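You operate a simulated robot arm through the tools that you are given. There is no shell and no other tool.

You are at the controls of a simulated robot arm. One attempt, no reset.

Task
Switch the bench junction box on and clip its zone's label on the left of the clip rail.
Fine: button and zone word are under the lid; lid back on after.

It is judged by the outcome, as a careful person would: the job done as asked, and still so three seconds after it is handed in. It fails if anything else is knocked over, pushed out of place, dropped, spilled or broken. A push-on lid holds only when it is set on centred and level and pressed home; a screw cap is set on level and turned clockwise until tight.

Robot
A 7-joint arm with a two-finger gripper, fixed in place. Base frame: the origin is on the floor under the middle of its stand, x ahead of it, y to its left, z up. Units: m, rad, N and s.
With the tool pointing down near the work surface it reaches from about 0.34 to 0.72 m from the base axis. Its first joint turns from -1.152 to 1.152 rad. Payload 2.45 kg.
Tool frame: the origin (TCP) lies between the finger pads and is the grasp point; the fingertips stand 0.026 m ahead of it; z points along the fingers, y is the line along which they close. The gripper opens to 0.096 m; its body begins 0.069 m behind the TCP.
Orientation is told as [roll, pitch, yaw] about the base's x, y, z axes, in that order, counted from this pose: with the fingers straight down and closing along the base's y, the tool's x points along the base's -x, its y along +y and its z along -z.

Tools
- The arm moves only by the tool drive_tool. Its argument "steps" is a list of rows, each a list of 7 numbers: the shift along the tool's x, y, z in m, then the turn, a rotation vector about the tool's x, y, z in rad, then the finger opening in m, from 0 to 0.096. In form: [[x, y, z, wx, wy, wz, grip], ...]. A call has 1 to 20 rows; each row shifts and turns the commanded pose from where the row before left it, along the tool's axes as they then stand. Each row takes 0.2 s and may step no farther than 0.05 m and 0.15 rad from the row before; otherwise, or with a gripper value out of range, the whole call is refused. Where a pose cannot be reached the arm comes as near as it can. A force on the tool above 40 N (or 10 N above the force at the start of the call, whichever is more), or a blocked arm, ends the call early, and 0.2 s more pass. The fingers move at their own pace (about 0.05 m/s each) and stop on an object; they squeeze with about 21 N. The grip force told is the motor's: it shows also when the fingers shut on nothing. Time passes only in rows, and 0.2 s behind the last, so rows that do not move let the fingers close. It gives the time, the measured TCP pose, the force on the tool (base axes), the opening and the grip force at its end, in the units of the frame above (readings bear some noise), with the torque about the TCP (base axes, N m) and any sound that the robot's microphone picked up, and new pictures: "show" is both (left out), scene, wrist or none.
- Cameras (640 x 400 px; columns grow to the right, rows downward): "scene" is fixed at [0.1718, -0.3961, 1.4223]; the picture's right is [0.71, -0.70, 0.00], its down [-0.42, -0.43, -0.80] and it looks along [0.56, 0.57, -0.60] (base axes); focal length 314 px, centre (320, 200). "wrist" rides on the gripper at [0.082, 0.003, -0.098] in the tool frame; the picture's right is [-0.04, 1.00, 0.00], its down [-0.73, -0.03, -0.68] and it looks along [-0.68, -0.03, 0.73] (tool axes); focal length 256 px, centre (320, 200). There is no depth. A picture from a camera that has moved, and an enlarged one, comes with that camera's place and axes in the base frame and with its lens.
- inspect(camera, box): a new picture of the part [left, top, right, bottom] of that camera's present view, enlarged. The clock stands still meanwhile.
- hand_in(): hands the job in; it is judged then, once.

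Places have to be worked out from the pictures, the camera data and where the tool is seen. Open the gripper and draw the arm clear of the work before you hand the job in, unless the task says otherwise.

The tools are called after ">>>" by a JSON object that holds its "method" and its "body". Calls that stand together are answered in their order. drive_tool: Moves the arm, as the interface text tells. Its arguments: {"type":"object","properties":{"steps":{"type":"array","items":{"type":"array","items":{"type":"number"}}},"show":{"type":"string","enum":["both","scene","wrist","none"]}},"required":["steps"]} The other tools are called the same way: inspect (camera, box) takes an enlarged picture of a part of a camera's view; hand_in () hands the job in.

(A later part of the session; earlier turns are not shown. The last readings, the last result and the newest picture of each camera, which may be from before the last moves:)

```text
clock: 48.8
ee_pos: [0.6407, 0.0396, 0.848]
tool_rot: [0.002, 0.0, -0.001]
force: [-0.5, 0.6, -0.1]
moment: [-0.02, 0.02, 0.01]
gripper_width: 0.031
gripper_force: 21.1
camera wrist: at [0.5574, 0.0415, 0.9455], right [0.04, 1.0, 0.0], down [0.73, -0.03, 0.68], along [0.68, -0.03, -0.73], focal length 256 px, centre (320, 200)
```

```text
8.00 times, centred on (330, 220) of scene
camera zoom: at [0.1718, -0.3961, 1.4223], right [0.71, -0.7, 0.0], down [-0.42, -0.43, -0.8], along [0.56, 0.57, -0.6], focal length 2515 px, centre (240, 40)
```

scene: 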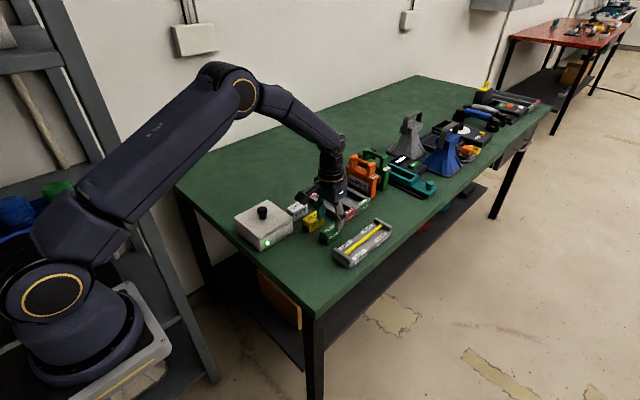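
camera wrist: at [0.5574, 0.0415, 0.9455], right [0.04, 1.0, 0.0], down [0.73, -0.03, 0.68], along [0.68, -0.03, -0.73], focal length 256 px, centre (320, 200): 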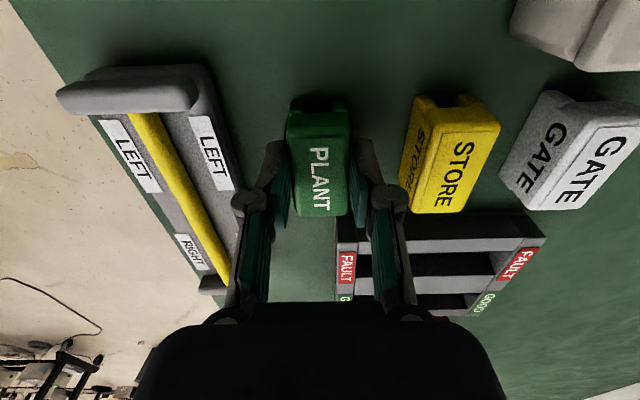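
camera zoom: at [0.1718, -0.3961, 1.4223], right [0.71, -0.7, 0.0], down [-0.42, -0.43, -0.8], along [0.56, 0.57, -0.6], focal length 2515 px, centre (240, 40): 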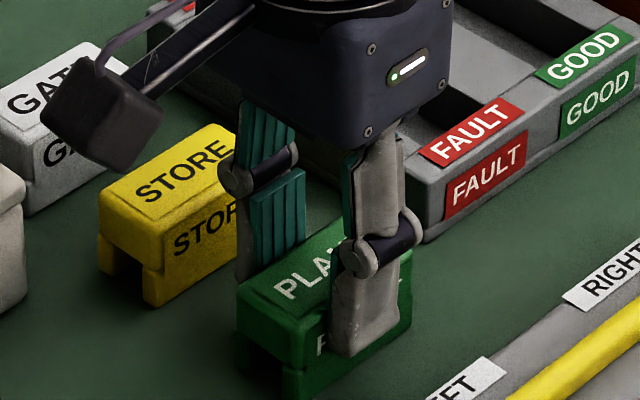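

The label is gripped at 31 mm with 21 N. I'll lift it 60 mm and look underneath and at the rail.

>>> {"method": "drive_tool", "body": {"steps": [[0, 0, -0.005, 0, 0, 0, 0.02], [0, 0, -0.01, 0, 0, 0, 0.02], [0, 0, -0.015, 0, 0, 0, 0.02], [0, 0, -0.015, 0, 0, 0, 0.02], [0, 0, -0.015, 0, 0, 0, 0.02], [0, 0, 0, 0, 0, 0, 0.02]]}}

>>> {"method": "inspect", "body": {"camera": "scene", "box": [290, 180, 402, 250]}}

>>> {"method": "inspect", "body": {"camera": "wrist", "box": [80, 40, 400, 240]}}

```text
clock: 50.2
ee_pos: [0.6401, 0.0371, 0.9066]
tool_rot: [0.001, 0.001, 0.0]
force: [0.9, 0.4, -1.3]
moment: [-0.01, 0.02, -0.03]
gripper_width: 0.0313
gripper_force: 20.8
camera wrist: at [0.5577, 0.0416, 1.005], right [0.04, 1.0, 0.0], down [0.73, -0.03, 0.68], along [0.68, -0.03, -0.73], focal length 256 px, centre (320, 200)
```

scene: 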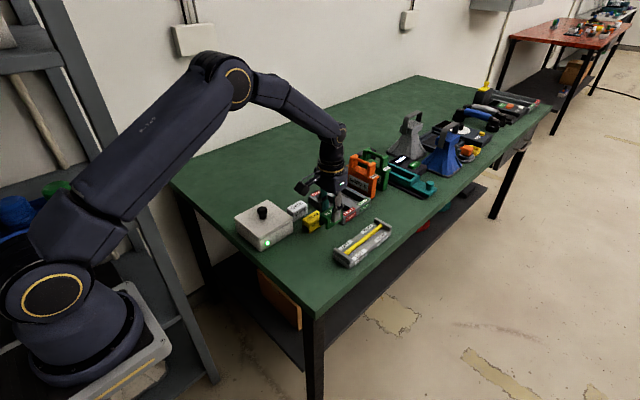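
wrist: 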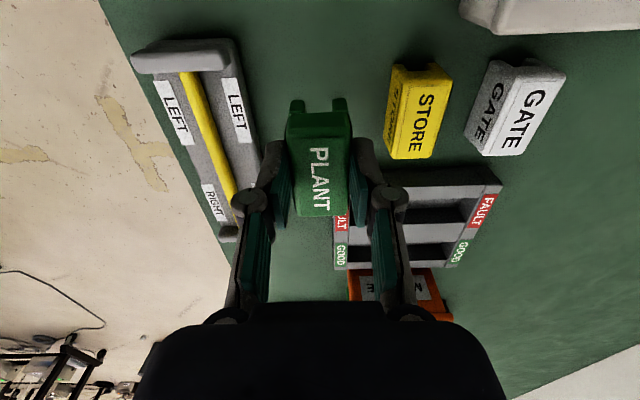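

```text
5.71 times, centred on (346, 215) of scene
camera zoom: at [0.1718, -0.3961, 1.4223], right [0.71, -0.7, 0.0], down [-0.42, -0.43, -0.8], along [0.56, 0.57, -0.6], focal length 1797 px, centre (171, 114)
```

zoom: 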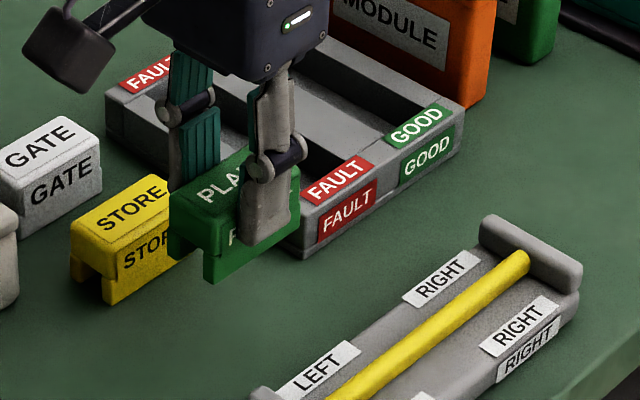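

```text
2.00 times, centred on (240, 140) of wrist
camera zoom: at [0.5577, 0.0416, 1.005], right [0.04, 1.0, 0.0], down [0.73, -0.03, 0.68], along [0.68, -0.03, -0.73], focal length 512 px, centre (480, 320)
```

zoom: 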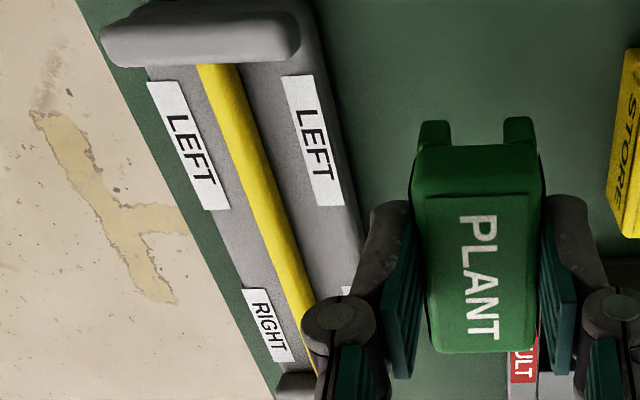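

The label is held level. Its underside slot is about 15 mm wide for a bar of roughly 13 mm. I'll carry it over toward the bar, still high, and then measure alignment from directly above.

>>> {"method": "drive_tool", "body": {"steps": [[0, -0.015, -0.005, 0, 0, 0, 0.02], [0, -0.025, -0.005, 0, 0, 0, 0.02], [0, -0.025, 0, 0, 0, 0, 0.02], [0, -0.018, 0, 0, 0, 0, 0.02], [0, 0, 0, 0, 0, 0, 0.02]]}}

>>> {"method": "inspect", "body": {"camera": "wrist", "box": [240, 30, 400, 130]}}

>>> {"method": "inspect", "body": {"camera": "scene", "box": [310, 195, 406, 255]}}

```text
clock: 51.4
ee_pos: [0.6427, -0.045, 0.9173]
tool_rot: [0.001, -0.001, -0.001]
force: [-0.6, -0.8, -0.4]
moment: [0.03, 0.02, -0.01]
gripper_width: 0.031
gripper_force: 21.1
camera wrist: at [0.5583, -0.0416, 1.0153], right [0.04, 1.0, 0.0], down [0.73, -0.03, 0.68], along [0.68, -0.03, -0.73], focal length 256 px, centre (320, 200)
```

scene: 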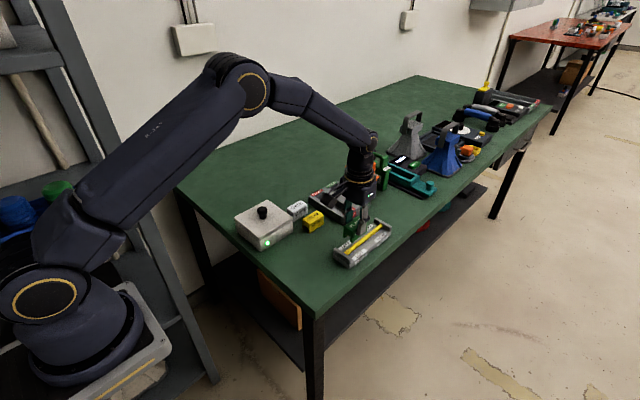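
wrist: 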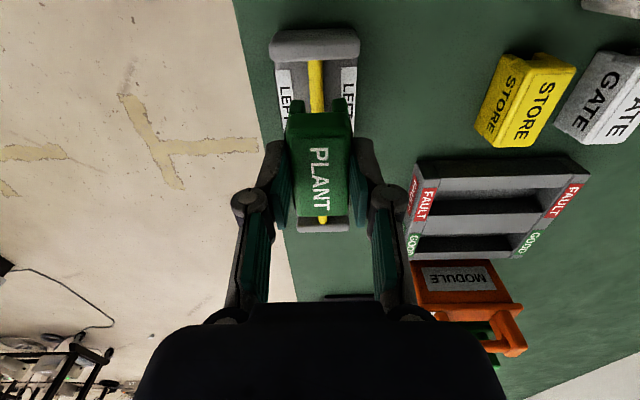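

```text
4.00 times, centred on (320, 80) of wrist
camera zoom: at [0.5583, -0.0416, 1.0153], right [0.04, 1.0, 0.0], down [0.73, -0.03, 0.68], along [0.68, -0.03, -0.73], focal length 1024 px, centre (320, 680)
```

zoom: 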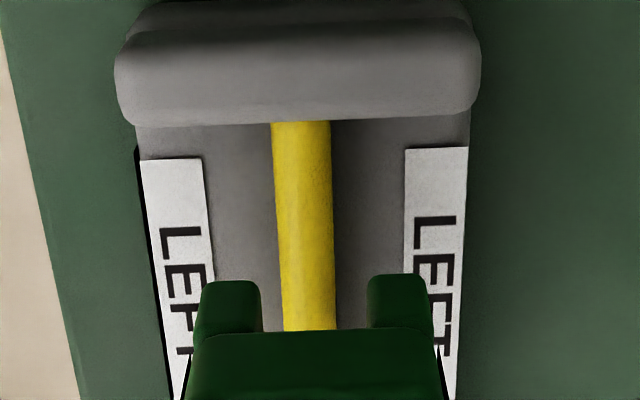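

```text
6.67 times, centred on (358, 225) of scene
camera zoom: at [0.1718, -0.3961, 1.4223], right [0.71, -0.7, 0.0], down [-0.42, -0.43, -0.8], along [0.56, 0.57, -0.6], focal length 2096 px, centre (67, 33)
```

zoom: 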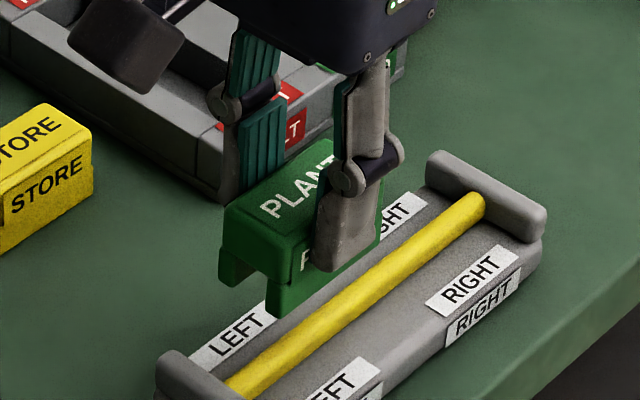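

From above, the bar is parallel to the tool's x within about 0.006 rad. The bar is ~2 mm further to −y than the slot, and the label's near end would land at about the LEFT sticker's near edge. I'll shift −2 mm in y and −2 mm in x, and lower 22 mm to just above the bar.

>>> {"method": "drive_tool", "body": {"steps": [[0.002, -0.002, 0.006, 0, 0, 0, 0.02], [0, 0, 0.008, 0, 0, 0, 0.02], [0, 0, 0.008, 0, 0, 0, 0.02], [0, 0, 0, 0, 0, 0, 0.02]]}}

>>> {"method": "inspect", "body": {"camera": "wrist", "box": [240, 30, 400, 130]}}

>>> {"method": "inspect", "body": {"camera": "scene", "box": [310, 200, 406, 260]}}

```text
clock: 52.4
ee_pos: [0.6387, -0.0467, 0.8952]
tool_rot: [0.0, 0.002, 0.001]
force: [-0.1, 0.2, -0.4]
moment: [-0.01, 0.01, -0.02]
gripper_width: 0.0309
gripper_force: 21.1
camera wrist: at [0.5558, -0.0432, 0.993], right [0.04, 1.0, 0.0], down [0.73, -0.03, 0.68], along [0.68, -0.03, -0.73], focal length 256 px, centre (320, 200)
```

scene: 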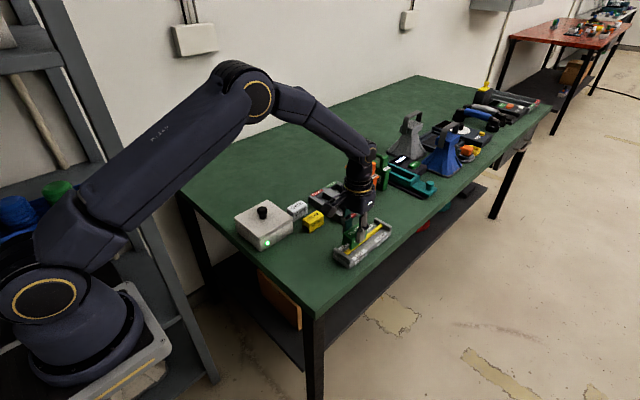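
wrist: 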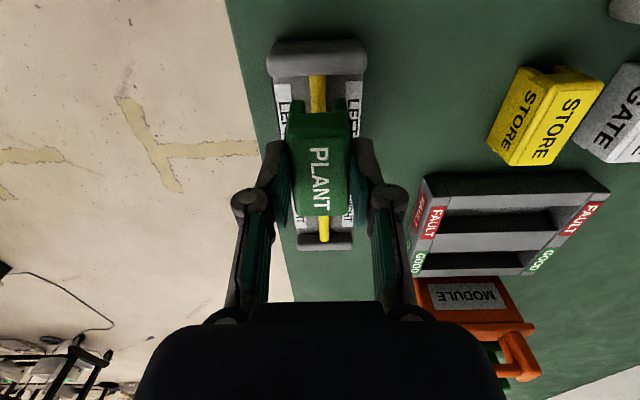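

```text
4.00 times, centred on (320, 80) of wrist
camera zoom: at [0.5558, -0.0432, 0.993], right [0.04, 1.0, 0.0], down [0.73, -0.03, 0.68], along [0.68, -0.03, -0.73], focal length 1024 px, centre (320, 680)
```

zoom: 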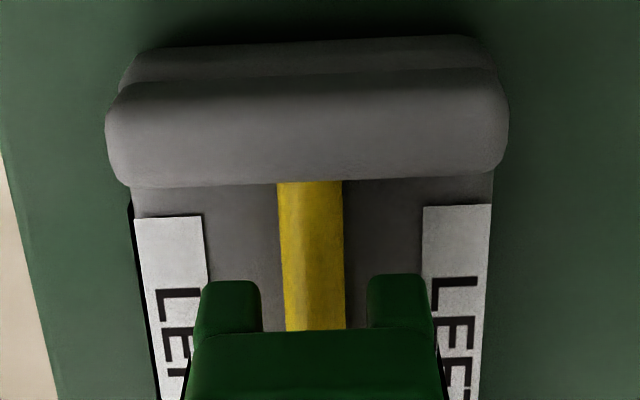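

```text
6.67 times, centred on (358, 230) of scene
camera zoom: at [0.1718, -0.3961, 1.4223], right [0.71, -0.7, 0.0], down [-0.42, -0.43, -0.8], along [0.56, 0.57, -0.6], focal length 2096 px, centre (67, 0)
```

zoom: 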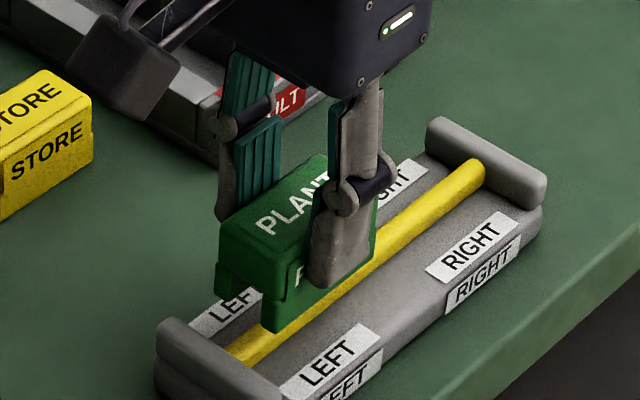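

The slot is centred on the bar within about 0.3 mm, and the label's near end clears the end post by about 9 mm. I'll lower in 2–3 mm rows, watching the force.

>>> {"method": "drive_tool", "body": {"steps": [[0, 0, 0.003, 0, 0, 0, 0.02], [0, 0, 0.003, 0, 0, 0, 0.02], [0, 0, 0.003, 0, 0, 0, 0.02], [0, 0, 0.002, 0, 0, 0, 0.02], [0, 0, 0.002, 0, 0, 0, 0.02], [0, 0, 0, 0, 0, 0, 0.02]]}}

>>> {"method": "inspect", "body": {"camera": "wrist", "box": [240, 50, 400, 150]}}

>>> {"method": "inspect", "body": {"camera": "scene", "box": [310, 200, 406, 260]}}

```text
clock: 53.8
ee_pos: [0.6389, -0.0472, 0.8839]
tool_rot: [-0.002, 0.002, 0.0]
force: [0.3, -0.7, -0.1]
moment: [0.0, -0.04, -0.02]
gripper_width: 0.0309
gripper_force: 21.0
camera wrist: at [0.5557, -0.0433, 0.9808], right [0.04, 1.0, 0.0], down [0.73, -0.03, 0.68], along [0.68, -0.03, -0.73], focal length 256 px, centre (320, 200)
```

scene: 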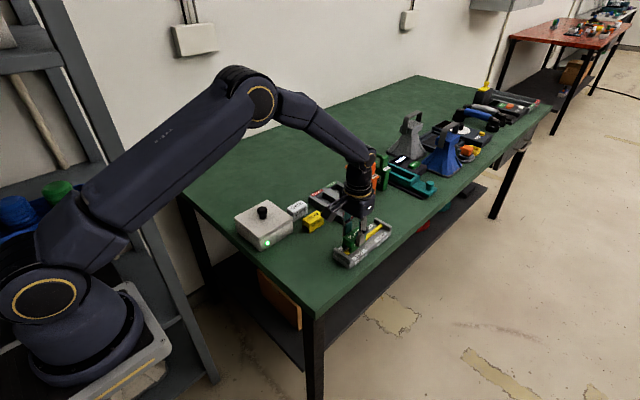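
wrist: 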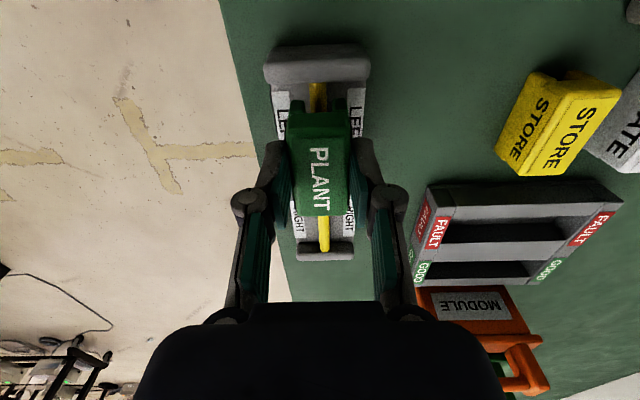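

```text
4.00 times, centred on (320, 100) of wrist
camera zoom: at [0.5557, -0.0433, 0.9808], right [0.04, 1.0, 0.0], down [0.73, -0.03, 0.68], along [0.68, -0.03, -0.73], focal length 1024 px, centre (320, 600)
```

zoom: 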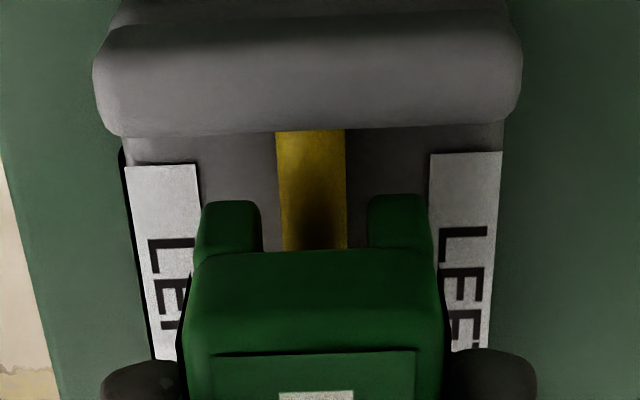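

```text
6.67 times, centred on (358, 230) of scene
camera zoom: at [0.1718, -0.3961, 1.4223], right [0.71, -0.7, 0.0], down [-0.42, -0.43, -0.8], along [0.56, 0.57, -0.6], focal length 2096 px, centre (67, 0)
```

zoom: 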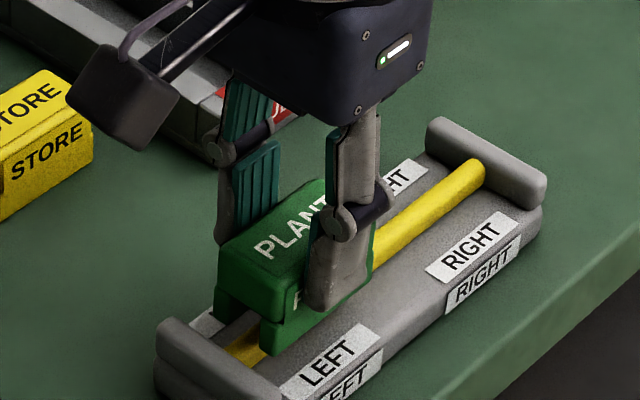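

The legs now straddle the bar, centred, with no resistance yet. I'll continue down.

>>> {"method": "drive_tool", "body": {"steps": [[0, 0, 0.002, 0, 0, 0, 0.02], [0, 0, 0.002, 0, 0, 0, 0.02], [0, 0, 0, 0, 0, 0, 0.02]], "show": "none"}}

>>> {"method": "inspect", "body": {"camera": "scene", "box": [310, 200, 406, 260]}}

```text
clock: 54.6
ee_pos: [0.6388, -0.0471, 0.8785]
tool_rot: [0.0, 0.002, -0.001]
force: [0.5, -0.3, -0.9]
moment: [0.01, -0.02, 0.0]
gripper_width: 0.0311
gripper_force: 20.6
```

```text
6.67 times, centred on (358, 230) of scene
camera zoom: at [0.1718, -0.3961, 1.4223], right [0.71, -0.7, 0.0], down [-0.42, -0.43, -0.8], along [0.56, 0.57, -0.6], focal length 2096 px, centre (67, 0)
```

zoom: 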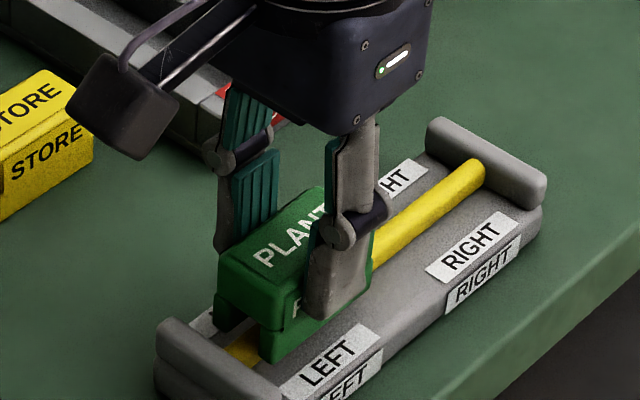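

Still free-moving. I'll continue down in 1.5–2 mm rows.

>>> {"method": "drive_tool", "body": {"steps": [[0, 0, 0.002, 0, 0, 0, 0.02], [0, 0, 0.0015, 0, 0, 0, 0.02], [0, 0, 0, 0, 0, 0, 0.02]], "show": "none"}}

>>> {"method": "inspect", "body": {"camera": "scene", "box": [310, 200, 406, 260]}}

```text
clock: 55.4
ee_pos: [0.6388, -0.0472, 0.875]
tool_rot: [0.001, -0.001, 0.001]
force: [0.4, -0.2, -1.6]
moment: [-0.01, 0.02, -0.03]
gripper_width: 0.0308
gripper_force: 20.6
```

```text
6.67 times, centred on (358, 230) of scene
camera zoom: at [0.1718, -0.3961, 1.4223], right [0.71, -0.7, 0.0], down [-0.42, -0.43, -0.8], along [0.56, 0.57, -0.6], focal length 2096 px, centre (67, 0)
```

zoom: 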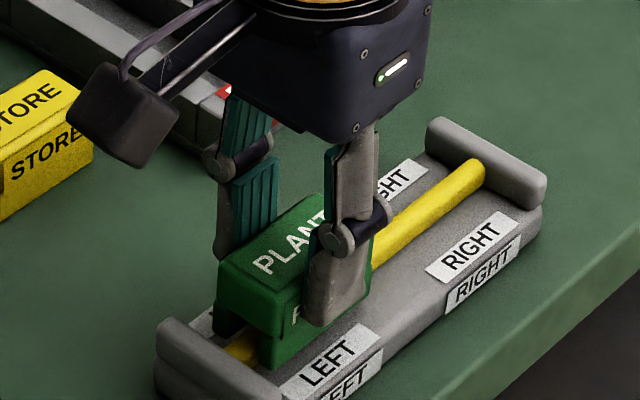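

>>> {"method": "drive_tool", "body": {"steps": [[0, 0, 0.0015, 0, 0, 0, 0.02], [0, 0, 0.0015, 0, 0, 0, 0.02], [0, 0, 0, 0, 0, 0, 0.02]], "show": "none"}}

>>> {"method": "inspect", "body": {"camera": "scene", "box": [310, 200, 406, 260]}}

>>> {"method": "inspect", "body": {"camera": "wrist", "box": [240, 60, 400, 160]}}

```text
clock: 56.2
ee_pos: [0.6388, -0.0468, 0.8727]
tool_rot: [0.001, 0.001, -0.001]
force: [-0.6, -0.2, -0.7]
moment: [0.02, 0.0, -0.02]
gripper_width: 0.031
gripper_force: 20.9
```

```text
6.67 times, centred on (358, 230) of scene
camera zoom: at [0.1718, -0.3961, 1.4223], right [0.71, -0.7, 0.0], down [-0.42, -0.43, -0.8], along [0.56, 0.57, -0.6], focal length 2096 px, centre (67, 0)
```

zoom: 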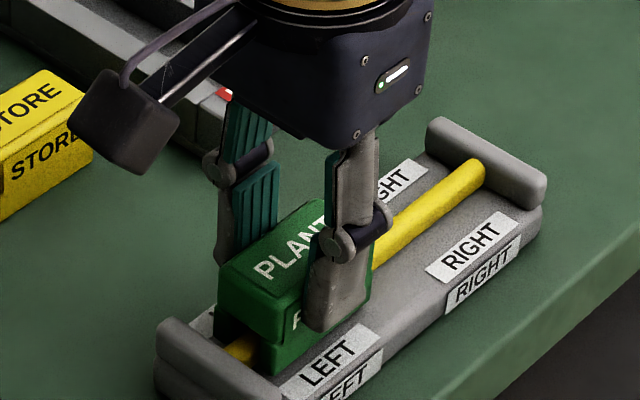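

```text
4.00 times, centred on (320, 110) of wrist
camera zoom: at [0.556, -0.0437, 0.9702], right [0.04, 1.0, 0.0], down [0.73, -0.03, 0.68], along [0.68, -0.03, -0.73], focal length 1024 px, centre (320, 560)
```

zoom: 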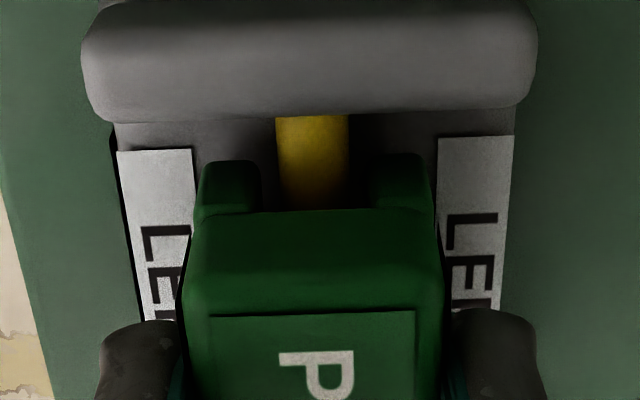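

Still no resistance (label bottom ≈ 0.824). I'll go down further in 1 mm rows.

>>> {"method": "drive_tool", "body": {"steps": [[0, 0, 0.001, 0, 0, 0, 0.02], [0, 0, 0.001, 0, 0, 0, 0.02], [0, 0, 0.001, 0, 0, 0, 0.02], [0, 0, 0, 0, 0, 0, 0.02]], "show": "none"}}

>>> {"method": "inspect", "body": {"camera": "scene", "box": [310, 200, 406, 260]}}

```text
clock: 57.2
ee_pos: [0.6387, -0.0473, 0.8693]
tool_rot: [-0.002, 0.0, 0.0]
force: [-1.4, 0.2, -0.1]
moment: [-0.03, 0.02, 0.02]
gripper_width: 0.031
gripper_force: 20.7
```

```text
6.67 times, centred on (358, 230) of scene
camera zoom: at [0.1718, -0.3961, 1.4223], right [0.71, -0.7, 0.0], down [-0.42, -0.43, -0.8], along [0.56, 0.57, -0.6], focal length 2096 px, centre (67, 0)
```

zoom: 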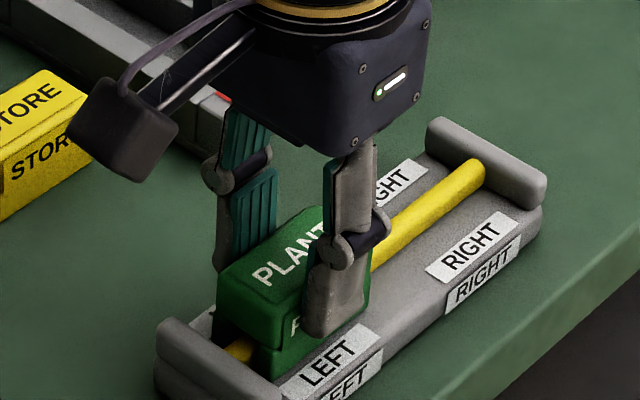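

Continuing in 1 mm rows. The bar is nearly at the top of the slot now.

>>> {"method": "drive_tool", "body": {"steps": [[0, 0, 0.001, 0, 0, 0, 0.02], [0, 0, 0.001, 0, 0, 0, 0.02], [0, 0, 0, 0, 0, 0, 0.02]], "show": "none"}}

>>> {"method": "inspect", "body": {"camera": "scene", "box": [310, 210, 406, 270]}}

>>> {"method": "inspect", "body": {"camera": "wrist", "box": [240, 60, 400, 160]}}

```text
clock: 58.0
ee_pos: [0.6391, -0.0465, 0.8681]
tool_rot: [0.0, 0.001, -0.002]
force: [-1.9, 0.6, 2.5]
moment: [-0.01, 0.06, -0.01]
gripper_width: 0.0309
gripper_force: 20.7
```

```text
6.67 times, centred on (358, 240) of scene
camera zoom: at [0.1717, -0.396, 1.4224], right [0.71, -0.7, 0.0], down [-0.42, -0.43, -0.8], along [0.56, 0.57, -0.6], focal length 2096 px, centre (67, -67)
```

zoom: 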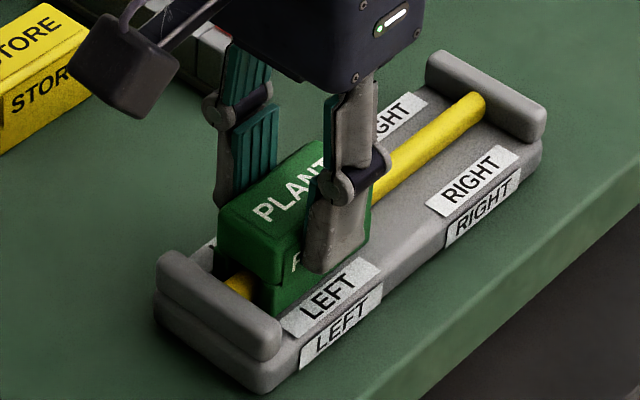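

```text
4.00 times, centred on (320, 110) of wrist
camera zoom: at [0.556, -0.0435, 0.9655], right [0.04, 1.0, 0.0], down [0.73, -0.03, 0.68], along [0.68, -0.03, -0.73], focal length 1024 px, centre (320, 560)
```

zoom: 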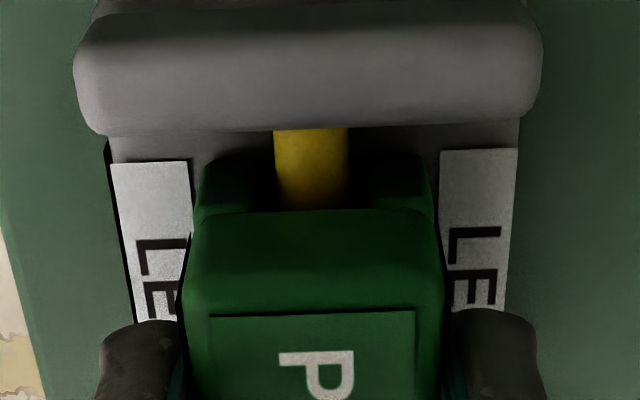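

First contact (about 2.5 N up) at TCP z≈0.868. I'll press on in 1 mm rows for the clip to go home.

>>> {"method": "drive_tool", "body": {"steps": [[0, 0, 0.001, 0, 0, 0, 0.02], [0, 0, 0, 0, 0, 0, 0.02]], "show": "none"}}

>>> {"method": "inspect", "body": {"camera": "scene", "box": [310, 210, 406, 270]}}

```text
clock: 58.6
ee_pos: [0.6403, -0.047, 0.8692]
tool_rot: [0.0, -0.002, 0.001]
force: [-5.1, 1.0, 16.5]
moment: [-0.03, 0.23, -0.04]
gripper_width: 0.0311
gripper_force: 20.6
```

```text
6.67 times, centred on (358, 240) of scene
camera zoom: at [0.1714, -0.396, 1.4224], right [0.71, -0.7, 0.0], down [-0.42, -0.43, -0.8], along [0.56, 0.57, -0.6], focal length 2096 px, centre (67, -67)
```

zoom: 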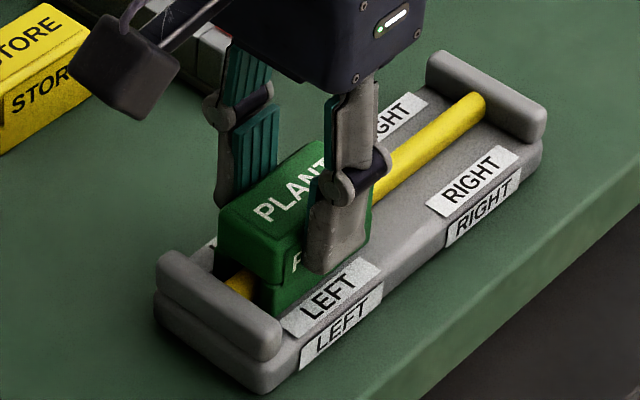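

16 N without a snap yet. I'll add a little more downward push in half-millimetre rows, easing −x to cancel the side load.

>>> {"method": "drive_tool", "body": {"steps": [[0.0005, 0, 0.0006, 0, 0, 0, 0.02], [0, 0, 0, 0, 0, 0, 0.02]], "show": "none"}}

>>> {"method": "inspect", "body": {"camera": "scene", "box": [310, 210, 406, 270]}}

```text
clock: 59.2
ee_pos: [0.6389, -0.0472, 0.8678]
tool_rot: [-0.001, -0.003, 0.0]
force: [2.0, 0.0, 17.7]
moment: [0.03, -0.08, 0.02]
gripper_width: 0.0308
gripper_force: 21.0
```

```text
6.67 times, centred on (358, 240) of scene
camera zoom: at [0.1715, -0.396, 1.4224], right [0.71, -0.7, 0.0], down [-0.42, -0.43, -0.8], along [0.56, 0.57, -0.6], focal length 2096 px, centre (67, -67)
```

zoom: 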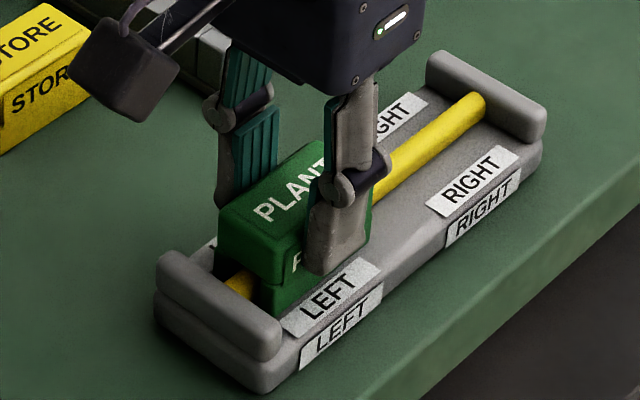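

>>> {"method": "drive_tool", "body": {"steps": [[0.0002, 0, 0.0007, 0, 0, 0, 0.02], [0, 0, 0, 0, 0, 0, 0.02]], "show": "none"}}

>>> {"method": "inspect", "body": {"camera": "wrist", "box": [240, 60, 400, 160]}}

```text
clock: 59.8
ee_pos: [0.6394, -0.0476, 0.8651]
tool_rot: [-0.001, -0.003, 0.0]
force: [5.8, -0.3, 16.3]
moment: [-0.04, -0.21, -0.01]
gripper_width: 0.031
gripper_force: 21.2
```

```text
4.00 times, centred on (320, 110) of wrist
camera zoom: at [0.5558, -0.0435, 0.9632], right [0.04, 1.0, 0.0], down [0.73, -0.03, 0.68], along [0.68, -0.03, -0.73], focal length 1024 px, centre (320, 560)
```

zoom: 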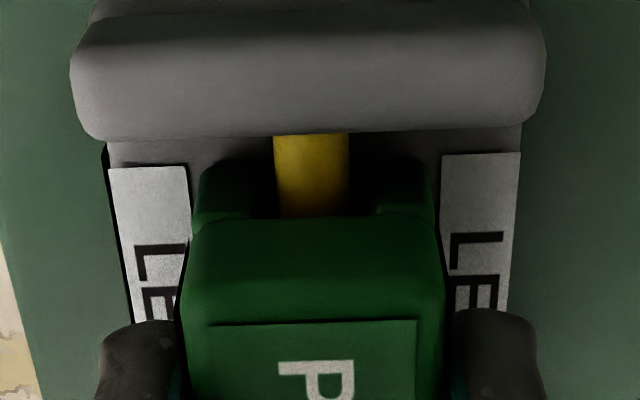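

Force stalls at about 17 N and the pads are slipping down the label, so a grip-push can't go further. I'll relax, release the label on the bar, and then press it home from above with closed fingers.

>>> {"method": "drive_tool", "body": {"steps": [[-0.0005, 0, -0.001, 0, 0, 0, 0.02], [0, 0, 0, 0, 0, 0, 0.035], [0, 0, 0, 0, 0, 0, 0.05], [0, 0, 0, 0, 0, 0, 0.055], [0, 0, 0, 0, 0, 0, 0.055]]}}

>>> {"method": "inspect", "body": {"camera": "scene", "box": [310, 210, 406, 270]}}

>>> {"method": "inspect", "body": {"camera": "wrist", "box": [240, 60, 400, 160]}}

```text
clock: 61.0
ee_pos: [0.6394, -0.0467, 0.8671]
tool_rot: [0.001, 0.0, 0.0]
force: [0.4, 0.2, -0.6]
moment: [-0.01, -0.02, -0.03]
gripper_width: 0.0551
gripper_force: 0.1
camera wrist: at [0.5559, -0.0433, 0.9641], right [0.04, 1.0, 0.0], down [0.73, -0.03, 0.68], along [0.68, -0.03, -0.73], focal length 256 px, centre (320, 200)
```

scene: 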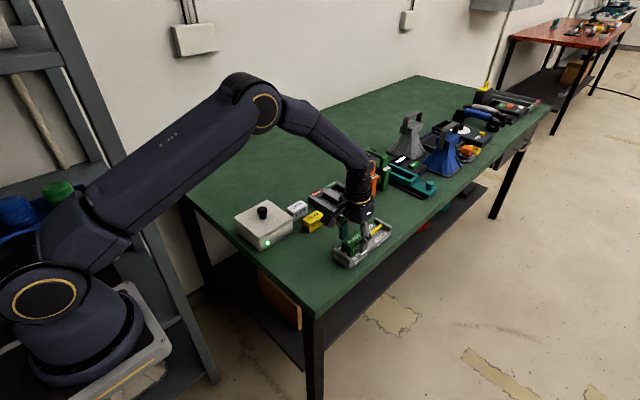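
wrist: 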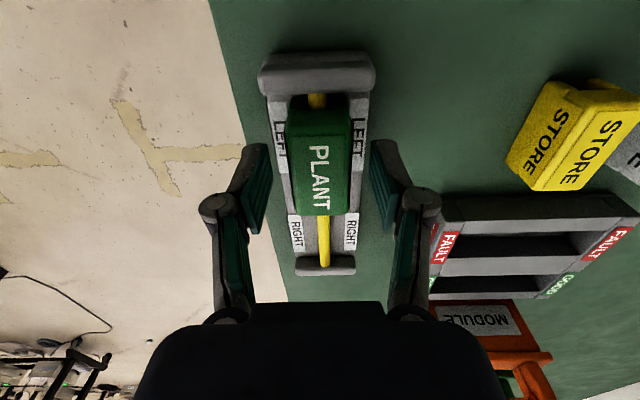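

```text
6.67 times, centred on (358, 240) of scene
camera zoom: at [0.1718, -0.3961, 1.4223], right [0.71, -0.7, 0.0], down [-0.42, -0.43, -0.8], along [0.56, 0.57, -0.6], focal length 2096 px, centre (67, -67)
```

zoom: 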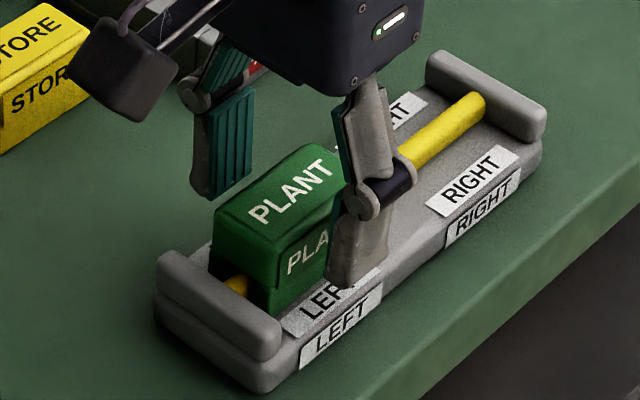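

```text
4.00 times, centred on (320, 110) of wrist
camera zoom: at [0.5559, -0.0433, 0.9641], right [0.04, 1.0, 0.0], down [0.73, -0.03, 0.68], along [0.68, -0.03, -0.73], focal length 1024 px, centre (320, 560)
```

zoom: 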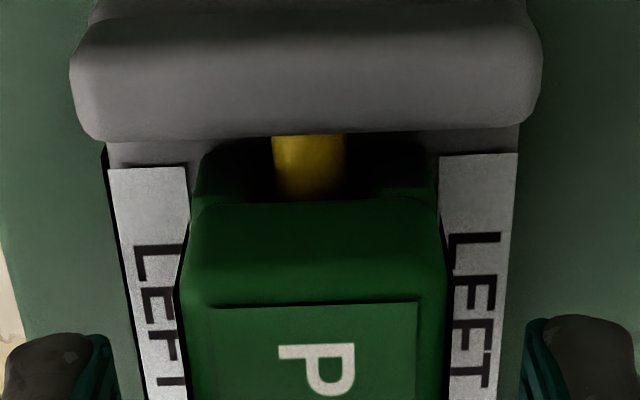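

The label sits on the bar within the LEFT zone, with its near end about 9 mm from the post. I'll rise clear, close the fingers, and check that the label is upright.

>>> {"method": "drive_tool", "body": {"steps": [[0, 0, -0.01, 0, 0, 0, 0.055], [0, 0, -0.02, 0, 0, 0, 0.055], [0, 0, -0.025, 0, 0, 0, 0.055], [0, 0, -0.02, 0, 0, 0, 0.03], [0, 0, 0, 0, 0, 0, 0.0], [0, 0, 0, 0, 0, 0, 0.0], [0, 0, 0, 0, 0, 0, 0.0]]}}

>>> {"method": "inspect", "body": {"camera": "scene", "box": [310, 205, 406, 265]}}

>>> {"method": "inspect", "body": {"camera": "wrist", "box": [220, 30, 420, 155]}}

```text
clock: 62.6
ee_pos: [0.6391, -0.0463, 0.9407]
tool_rot: [-0.001, 0.0, 0.0]
force: [0.1, 1.0, -0.8]
moment: [0.02, -0.02, 0.01]
gripper_width: 0.0
gripper_force: 21.1
camera wrist: at [0.5559, -0.0431, 1.0388], right [0.04, 1.0, 0.0], down [0.73, -0.03, 0.68], along [0.68, -0.03, -0.73], focal length 256 px, centre (320, 200)
```

scene: 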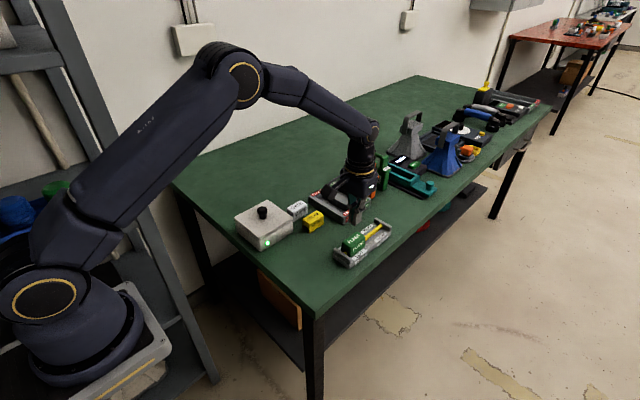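
wrist: 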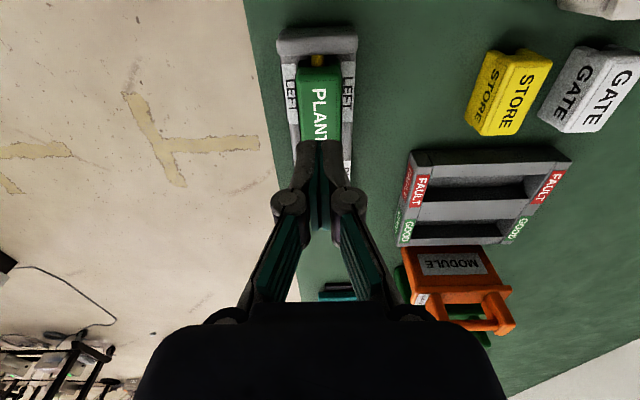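

```text
6.67 times, centred on (358, 235) of scene
camera zoom: at [0.1718, -0.3961, 1.4223], right [0.71, -0.7, 0.0], down [-0.42, -0.43, -0.8], along [0.56, 0.57, -0.6], focal length 2096 px, centre (67, -33)
```

zoom: 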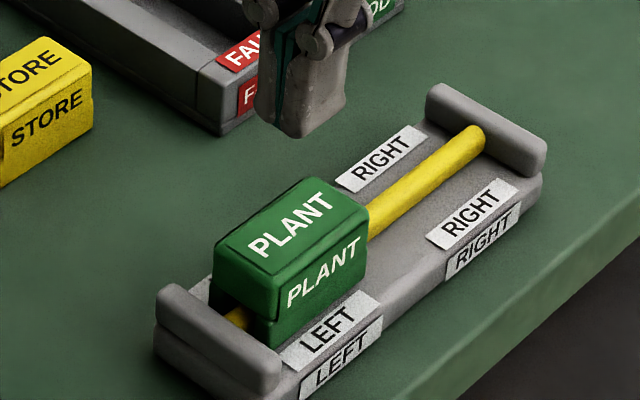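

```text
3.20 times, centred on (320, 92) of wrist
camera zoom: at [0.5559, -0.0431, 1.0388], right [0.04, 1.0, 0.0], down [0.73, -0.03, 0.68], along [0.68, -0.03, -0.73], focal length 819 px, centre (320, 544)
```

zoom: 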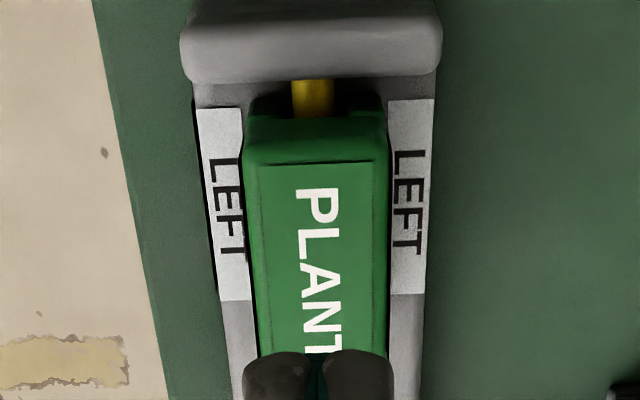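

The label is upright and straight on the bar, in the LEFT zone. I'll lower the closed fingertips to just above its top centre, about (0.639, −0.0467).

>>> {"method": "drive_tool", "body": {"steps": [[0, 0, 0.018, 0, 0, 0, 0.0], [0, 0, 0.015, 0, 0, 0, 0.0], [0, 0, 0.01, 0, 0, 0, 0.0], [0, 0, 0, 0, 0, 0, 0.0]], "show": "none"}}

>>> {"method": "inspect", "body": {"camera": "scene", "box": [310, 205, 406, 265]}}

>>> {"method": "inspect", "body": {"camera": "wrist", "box": [240, 60, 400, 160]}}

```text
clock: 63.6
ee_pos: [0.6394, -0.0473, 0.8987]
tool_rot: [0.0, 0.0, 0.001]
force: [0.0, 0.8, -0.1]
moment: [0.0, -0.02, 0.03]
gripper_width: 0.0
gripper_force: 20.9
```

```text
6.67 times, centred on (358, 235) of scene
camera zoom: at [0.1718, -0.3961, 1.4223], right [0.71, -0.7, 0.0], down [-0.42, -0.43, -0.8], along [0.56, 0.57, -0.6], focal length 2096 px, centre (67, -33)
```

zoom: 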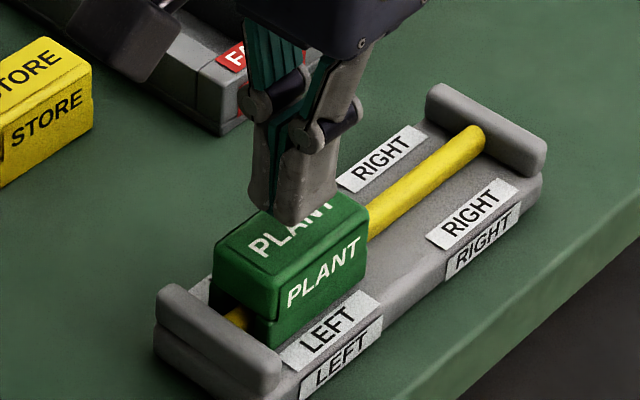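

```text
4.00 times, centred on (320, 110) of wrist
camera zoom: at [0.5558, -0.0434, 0.9955], right [0.04, 1.0, 0.0], down [0.73, -0.03, 0.68], along [0.68, -0.03, -0.73], focal length 1024 px, centre (320, 560)
```

zoom: 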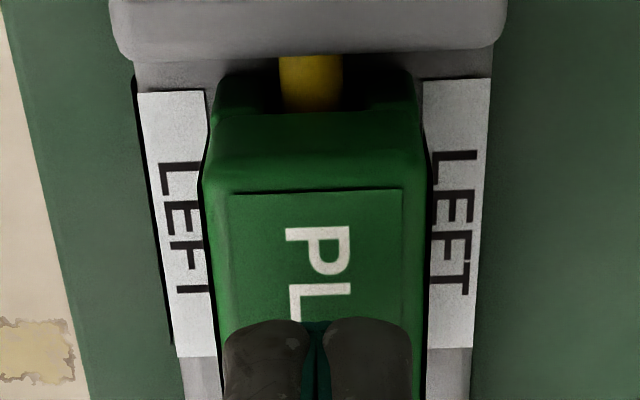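

The tips are over the middle of the label top. I'll descend in 2 mm rows to contact.

>>> {"method": "drive_tool", "body": {"steps": [[0, 0, 0.002, 0, 0, 0, 0.0], [0, 0, 0.002, 0, 0, 0, 0.0], [0, 0, 0.002, 0, 0, 0, 0.0], [0, 0, 0, 0, 0, 0, 0.0]], "show": "none"}}

```text
clock: 64.6
ee_pos: [0.6396, -0.0463, 0.891]
tool_rot: [-0.001, 0.0, 0.0]
force: [0.3, 0.2, -0.5]
moment: [0.01, 0.01, 0.01]
gripper_width: 0.0
gripper_force: 21.4
```

>>> {"method": "drive_tool", "body": {"steps": [[0, 0, 0.001, 0, 0, 0, 0.0], [0, 0, 0.001, 0, 0, 0, 0.0], [0, 0, 0, 0, 0, 0, 0.0]], "show": "none"}}

>>> {"method": "inspect", "body": {"camera": "scene", "box": [310, 205, 406, 265]}}

```text
clock: 65.4
ee_pos: [0.6384, -0.0466, 0.8903]
tool_rot: [0.002, -0.003, -0.001]
force: [0.1, 0.0, 0.1]
moment: [-0.03, 0.03, 0.04]
gripper_width: 0.0
gripper_force: 20.9
```

```text
6.67 times, centred on (358, 235) of scene
camera zoom: at [0.1718, -0.396, 1.4223], right [0.71, -0.7, 0.0], down [-0.42, -0.43, -0.8], along [0.56, 0.57, -0.6], focal length 2096 px, centre (67, -33)
```

zoom: 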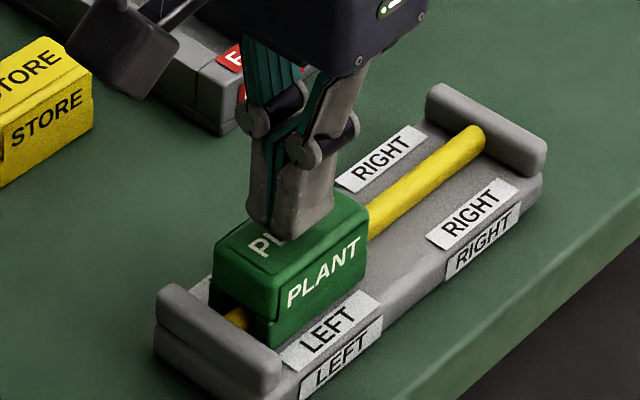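

No contact yet. I'll continue in 1 mm rows.

>>> {"method": "drive_tool", "body": {"steps": [[0, 0, 0.001, 0, 0, 0, 0.0], [0, 0, 0.001, 0, 0, 0, 0.0], [0, 0, 0, 0, 0, 0, 0.0]], "show": "none"}}

```text
clock: 66.2
ee_pos: [0.6392, -0.0463, 0.8872]
tool_rot: [-0.001, 0.001, 0.0]
force: [0.4, -1.2, 0.2]
moment: [-0.03, 0.0, 0.0]
gripper_width: 0.0
gripper_force: 20.7
```

>>> {"method": "drive_tool", "body": {"steps": [[0, 0, 0.001, 0, 0, 0, 0.0], [0, 0, 0.001, 0, 0, 0, 0.0], [0, 0, 0, 0, 0, 0, 0.0]], "show": "none"}}

>>> {"method": "inspect", "body": {"camera": "scene", "box": [310, 205, 406, 265]}}

```text
clock: 67.0
ee_pos: [0.6395, -0.0476, 0.8863]
tool_rot: [0.0, -0.001, 0.001]
force: [0.6, 0.6, 1.0]
moment: [0.01, 0.0, 0.01]
gripper_width: 0.0002
gripper_force: 20.7
```

```text
6.67 times, centred on (358, 235) of scene
camera zoom: at [0.1718, -0.3961, 1.4223], right [0.71, -0.7, 0.0], down [-0.42, -0.43, -0.8], along [0.56, 0.57, -0.6], focal length 2096 px, centre (67, -33)
```

zoom: 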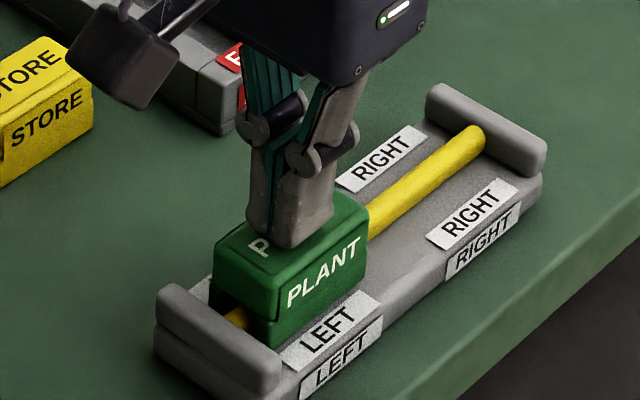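

The tips are touching the label top (TCP z≈0.886). I'll press in 1 mm rows.

>>> {"method": "drive_tool", "body": {"steps": [[0, 0, 0.001, 0, 0, 0, 0.0], [0, 0, 0, 0, 0, 0, 0.0]], "show": "none"}}

```text
clock: 67.6
ee_pos: [0.6384, -0.0478, 0.8835]
tool_rot: [-0.002, 0.0, 0.001]
force: [0.0, 0.5, -1.1]
moment: [-0.01, -0.01, 0.0]
gripper_width: 0.0
gripper_force: 21.3
```

>>> {"method": "drive_tool", "body": {"steps": [[0, 0, 0.001, 0, 0, 0, 0.0], [0, 0, 0, 0, 0, 0, 0.0]], "show": "none"}}

>>> {"method": "inspect", "body": {"camera": "scene", "box": [310, 205, 406, 265]}}

```text
clock: 68.2
ee_pos: [0.6392, -0.0475, 0.8836]
tool_rot: [-0.001, 0.0, 0.001]
force: [-0.3, 0.0, -0.2]
moment: [0.02, -0.01, -0.01]
gripper_width: 0.0
gripper_force: 20.7
```

```text
6.67 times, centred on (358, 235) of scene
camera zoom: at [0.1718, -0.3961, 1.4223], right [0.71, -0.7, 0.0], down [-0.42, -0.43, -0.8], along [0.56, 0.57, -0.6], focal length 2096 px, centre (67, -33)
```

zoom: 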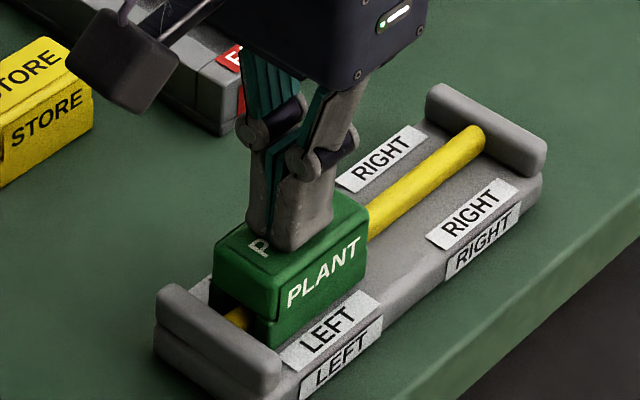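

>>> {"method": "drive_tool", "body": {"steps": [[0, 0, 0.001, 0, 0, 0, 0.0], [0, 0, 0, 0, 0, 0, 0.0]], "show": "none"}}

```text
clock: 68.8
ee_pos: [0.6396, -0.0468, 0.8838]
tool_rot: [-0.001, 0.0, 0.001]
force: [-0.1, 0.0, -0.5]
moment: [-0.01, 0.0, 0.0]
gripper_width: 0.0
gripper_force: 20.7
```

Readings jitter by about a millimetre and there's no contact force yet. I'll continue in 1 mm rows.

>>> {"method": "drive_tool", "body": {"steps": [[0, 0, 0.001, 0, 0, 0, 0.0], [0, 0, 0.001, 0, 0, 0, 0.0], [0, 0, 0, 0, 0, 0, 0.0]], "show": "none"}}

>>> {"method": "inspect", "body": {"camera": "scene", "box": [326, 215, 374, 245]}}

```text
clock: 69.6
ee_pos: [0.639, -0.0467, 0.8837]
tool_rot: [0.0, -0.003, -0.002]
force: [-3.6, 1.0, 13.3]
moment: [0.01, 0.1, 0.02]
gripper_width: 0.0061
gripper_force: 21.2
```

```text
13.33 times, centred on (350, 230) of scene
camera zoom: at [0.1715, -0.396, 1.4224], right [0.71, -0.7, 0.0], down [-0.42, -0.43, -0.8], along [0.56, 0.57, -0.6], focal length 4192 px, centre (-80, -200)
```

zoom: 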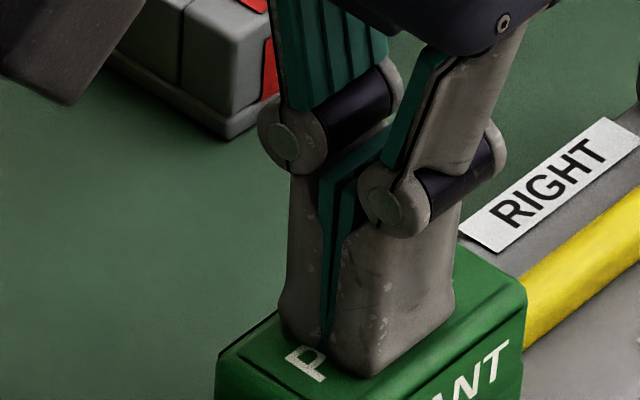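

Contact now at about 13 N; the finger linkage flexes open slightly under load. I'll press further, 1 mm at a time, listening for the clip.

>>> {"method": "drive_tool", "body": {"steps": [[0, 0, 0.001, 0, 0, 0, 0.0], [0, 0, 0, 0, 0, 0, 0.0]], "show": "none"}}

```text
clock: 70.2
ee_pos: [0.6408, -0.0474, 0.8813]
tool_rot: [-0.001, -0.004, 0.0]
force: [-5.4, 0.0, 26.0]
moment: [0.02, 0.21, 0.03]
gripper_width: 0.0058
gripper_force: 21.0
```

26 N with no snap yet. I'll add a little more, trimming −x against the side load.

>>> {"method": "drive_tool", "body": {"steps": [[0.0005, 0, 0.0006, 0, 0, 0, 0.0], [0, 0, 0, 0, 0, 0, 0.0]], "show": "none"}}

>>> {"method": "inspect", "body": {"camera": "scene", "box": [310, 205, 406, 265]}}

```text
clock: 70.8
ee_pos: [0.6385, -0.0463, 0.8833]
tool_rot: [0.0, -0.004, -0.001]
force: [-0.5, 1.2, 32.0]
moment: [0.03, 0.11, 0.0]
gripper_width: 0.0059
gripper_force: 21.4
```

```text
6.67 times, centred on (358, 235) of scene
camera zoom: at [0.1712, -0.396, 1.4225], right [0.71, -0.7, 0.0], down [-0.42, -0.43, -0.8], along [0.56, 0.57, -0.6], focal length 2096 px, centre (67, -33)
```

zoom: 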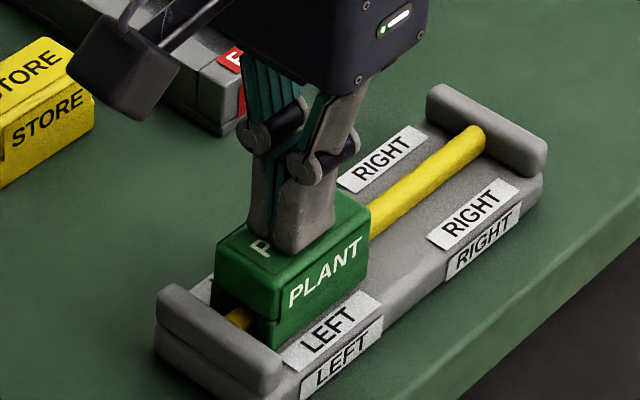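

32 N and still no click. It may already be fully seated, so I'll look closely at the near end, where the bar enters the slot.

>>> {"method": "inspect", "body": {"camera": "scene", "box": [330, 232, 362, 252]}}

>>> {"method": "inspect", "body": {"camera": "wrist", "box": [280, 80, 360, 130]}}

```text
16.00 times, centred on (346, 242) of scene
camera zoom: at [0.1712, -0.396, 1.4225], right [0.71, -0.7, 0.0], down [-0.42, -0.43, -0.8], along [0.56, 0.57, -0.6], focal length 5030 px, centre (-96, -472)
```

zoom: 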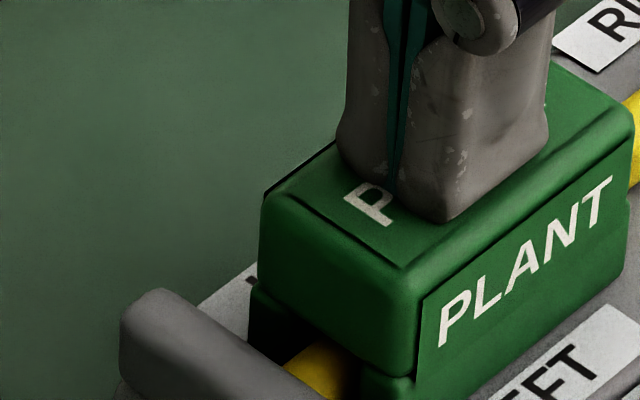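

```text
8.00 times, centred on (320, 105) of wrist
camera zoom: at [0.5557, -0.0432, 0.9793], right [0.04, 1.0, 0.0], down [0.73, -0.03, 0.68], along [0.68, -0.03, -0.73], focal length 2048 px, centre (320, 960)
```

zoom: 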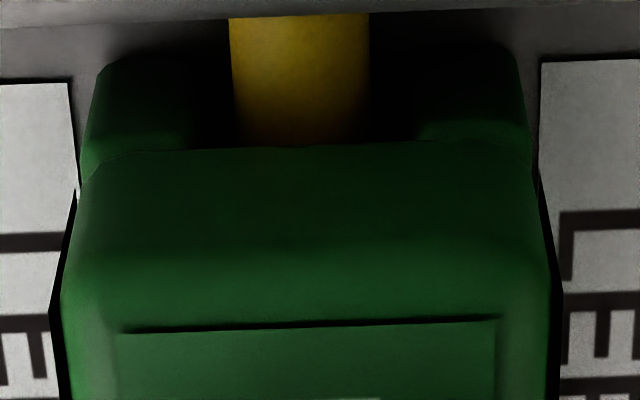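

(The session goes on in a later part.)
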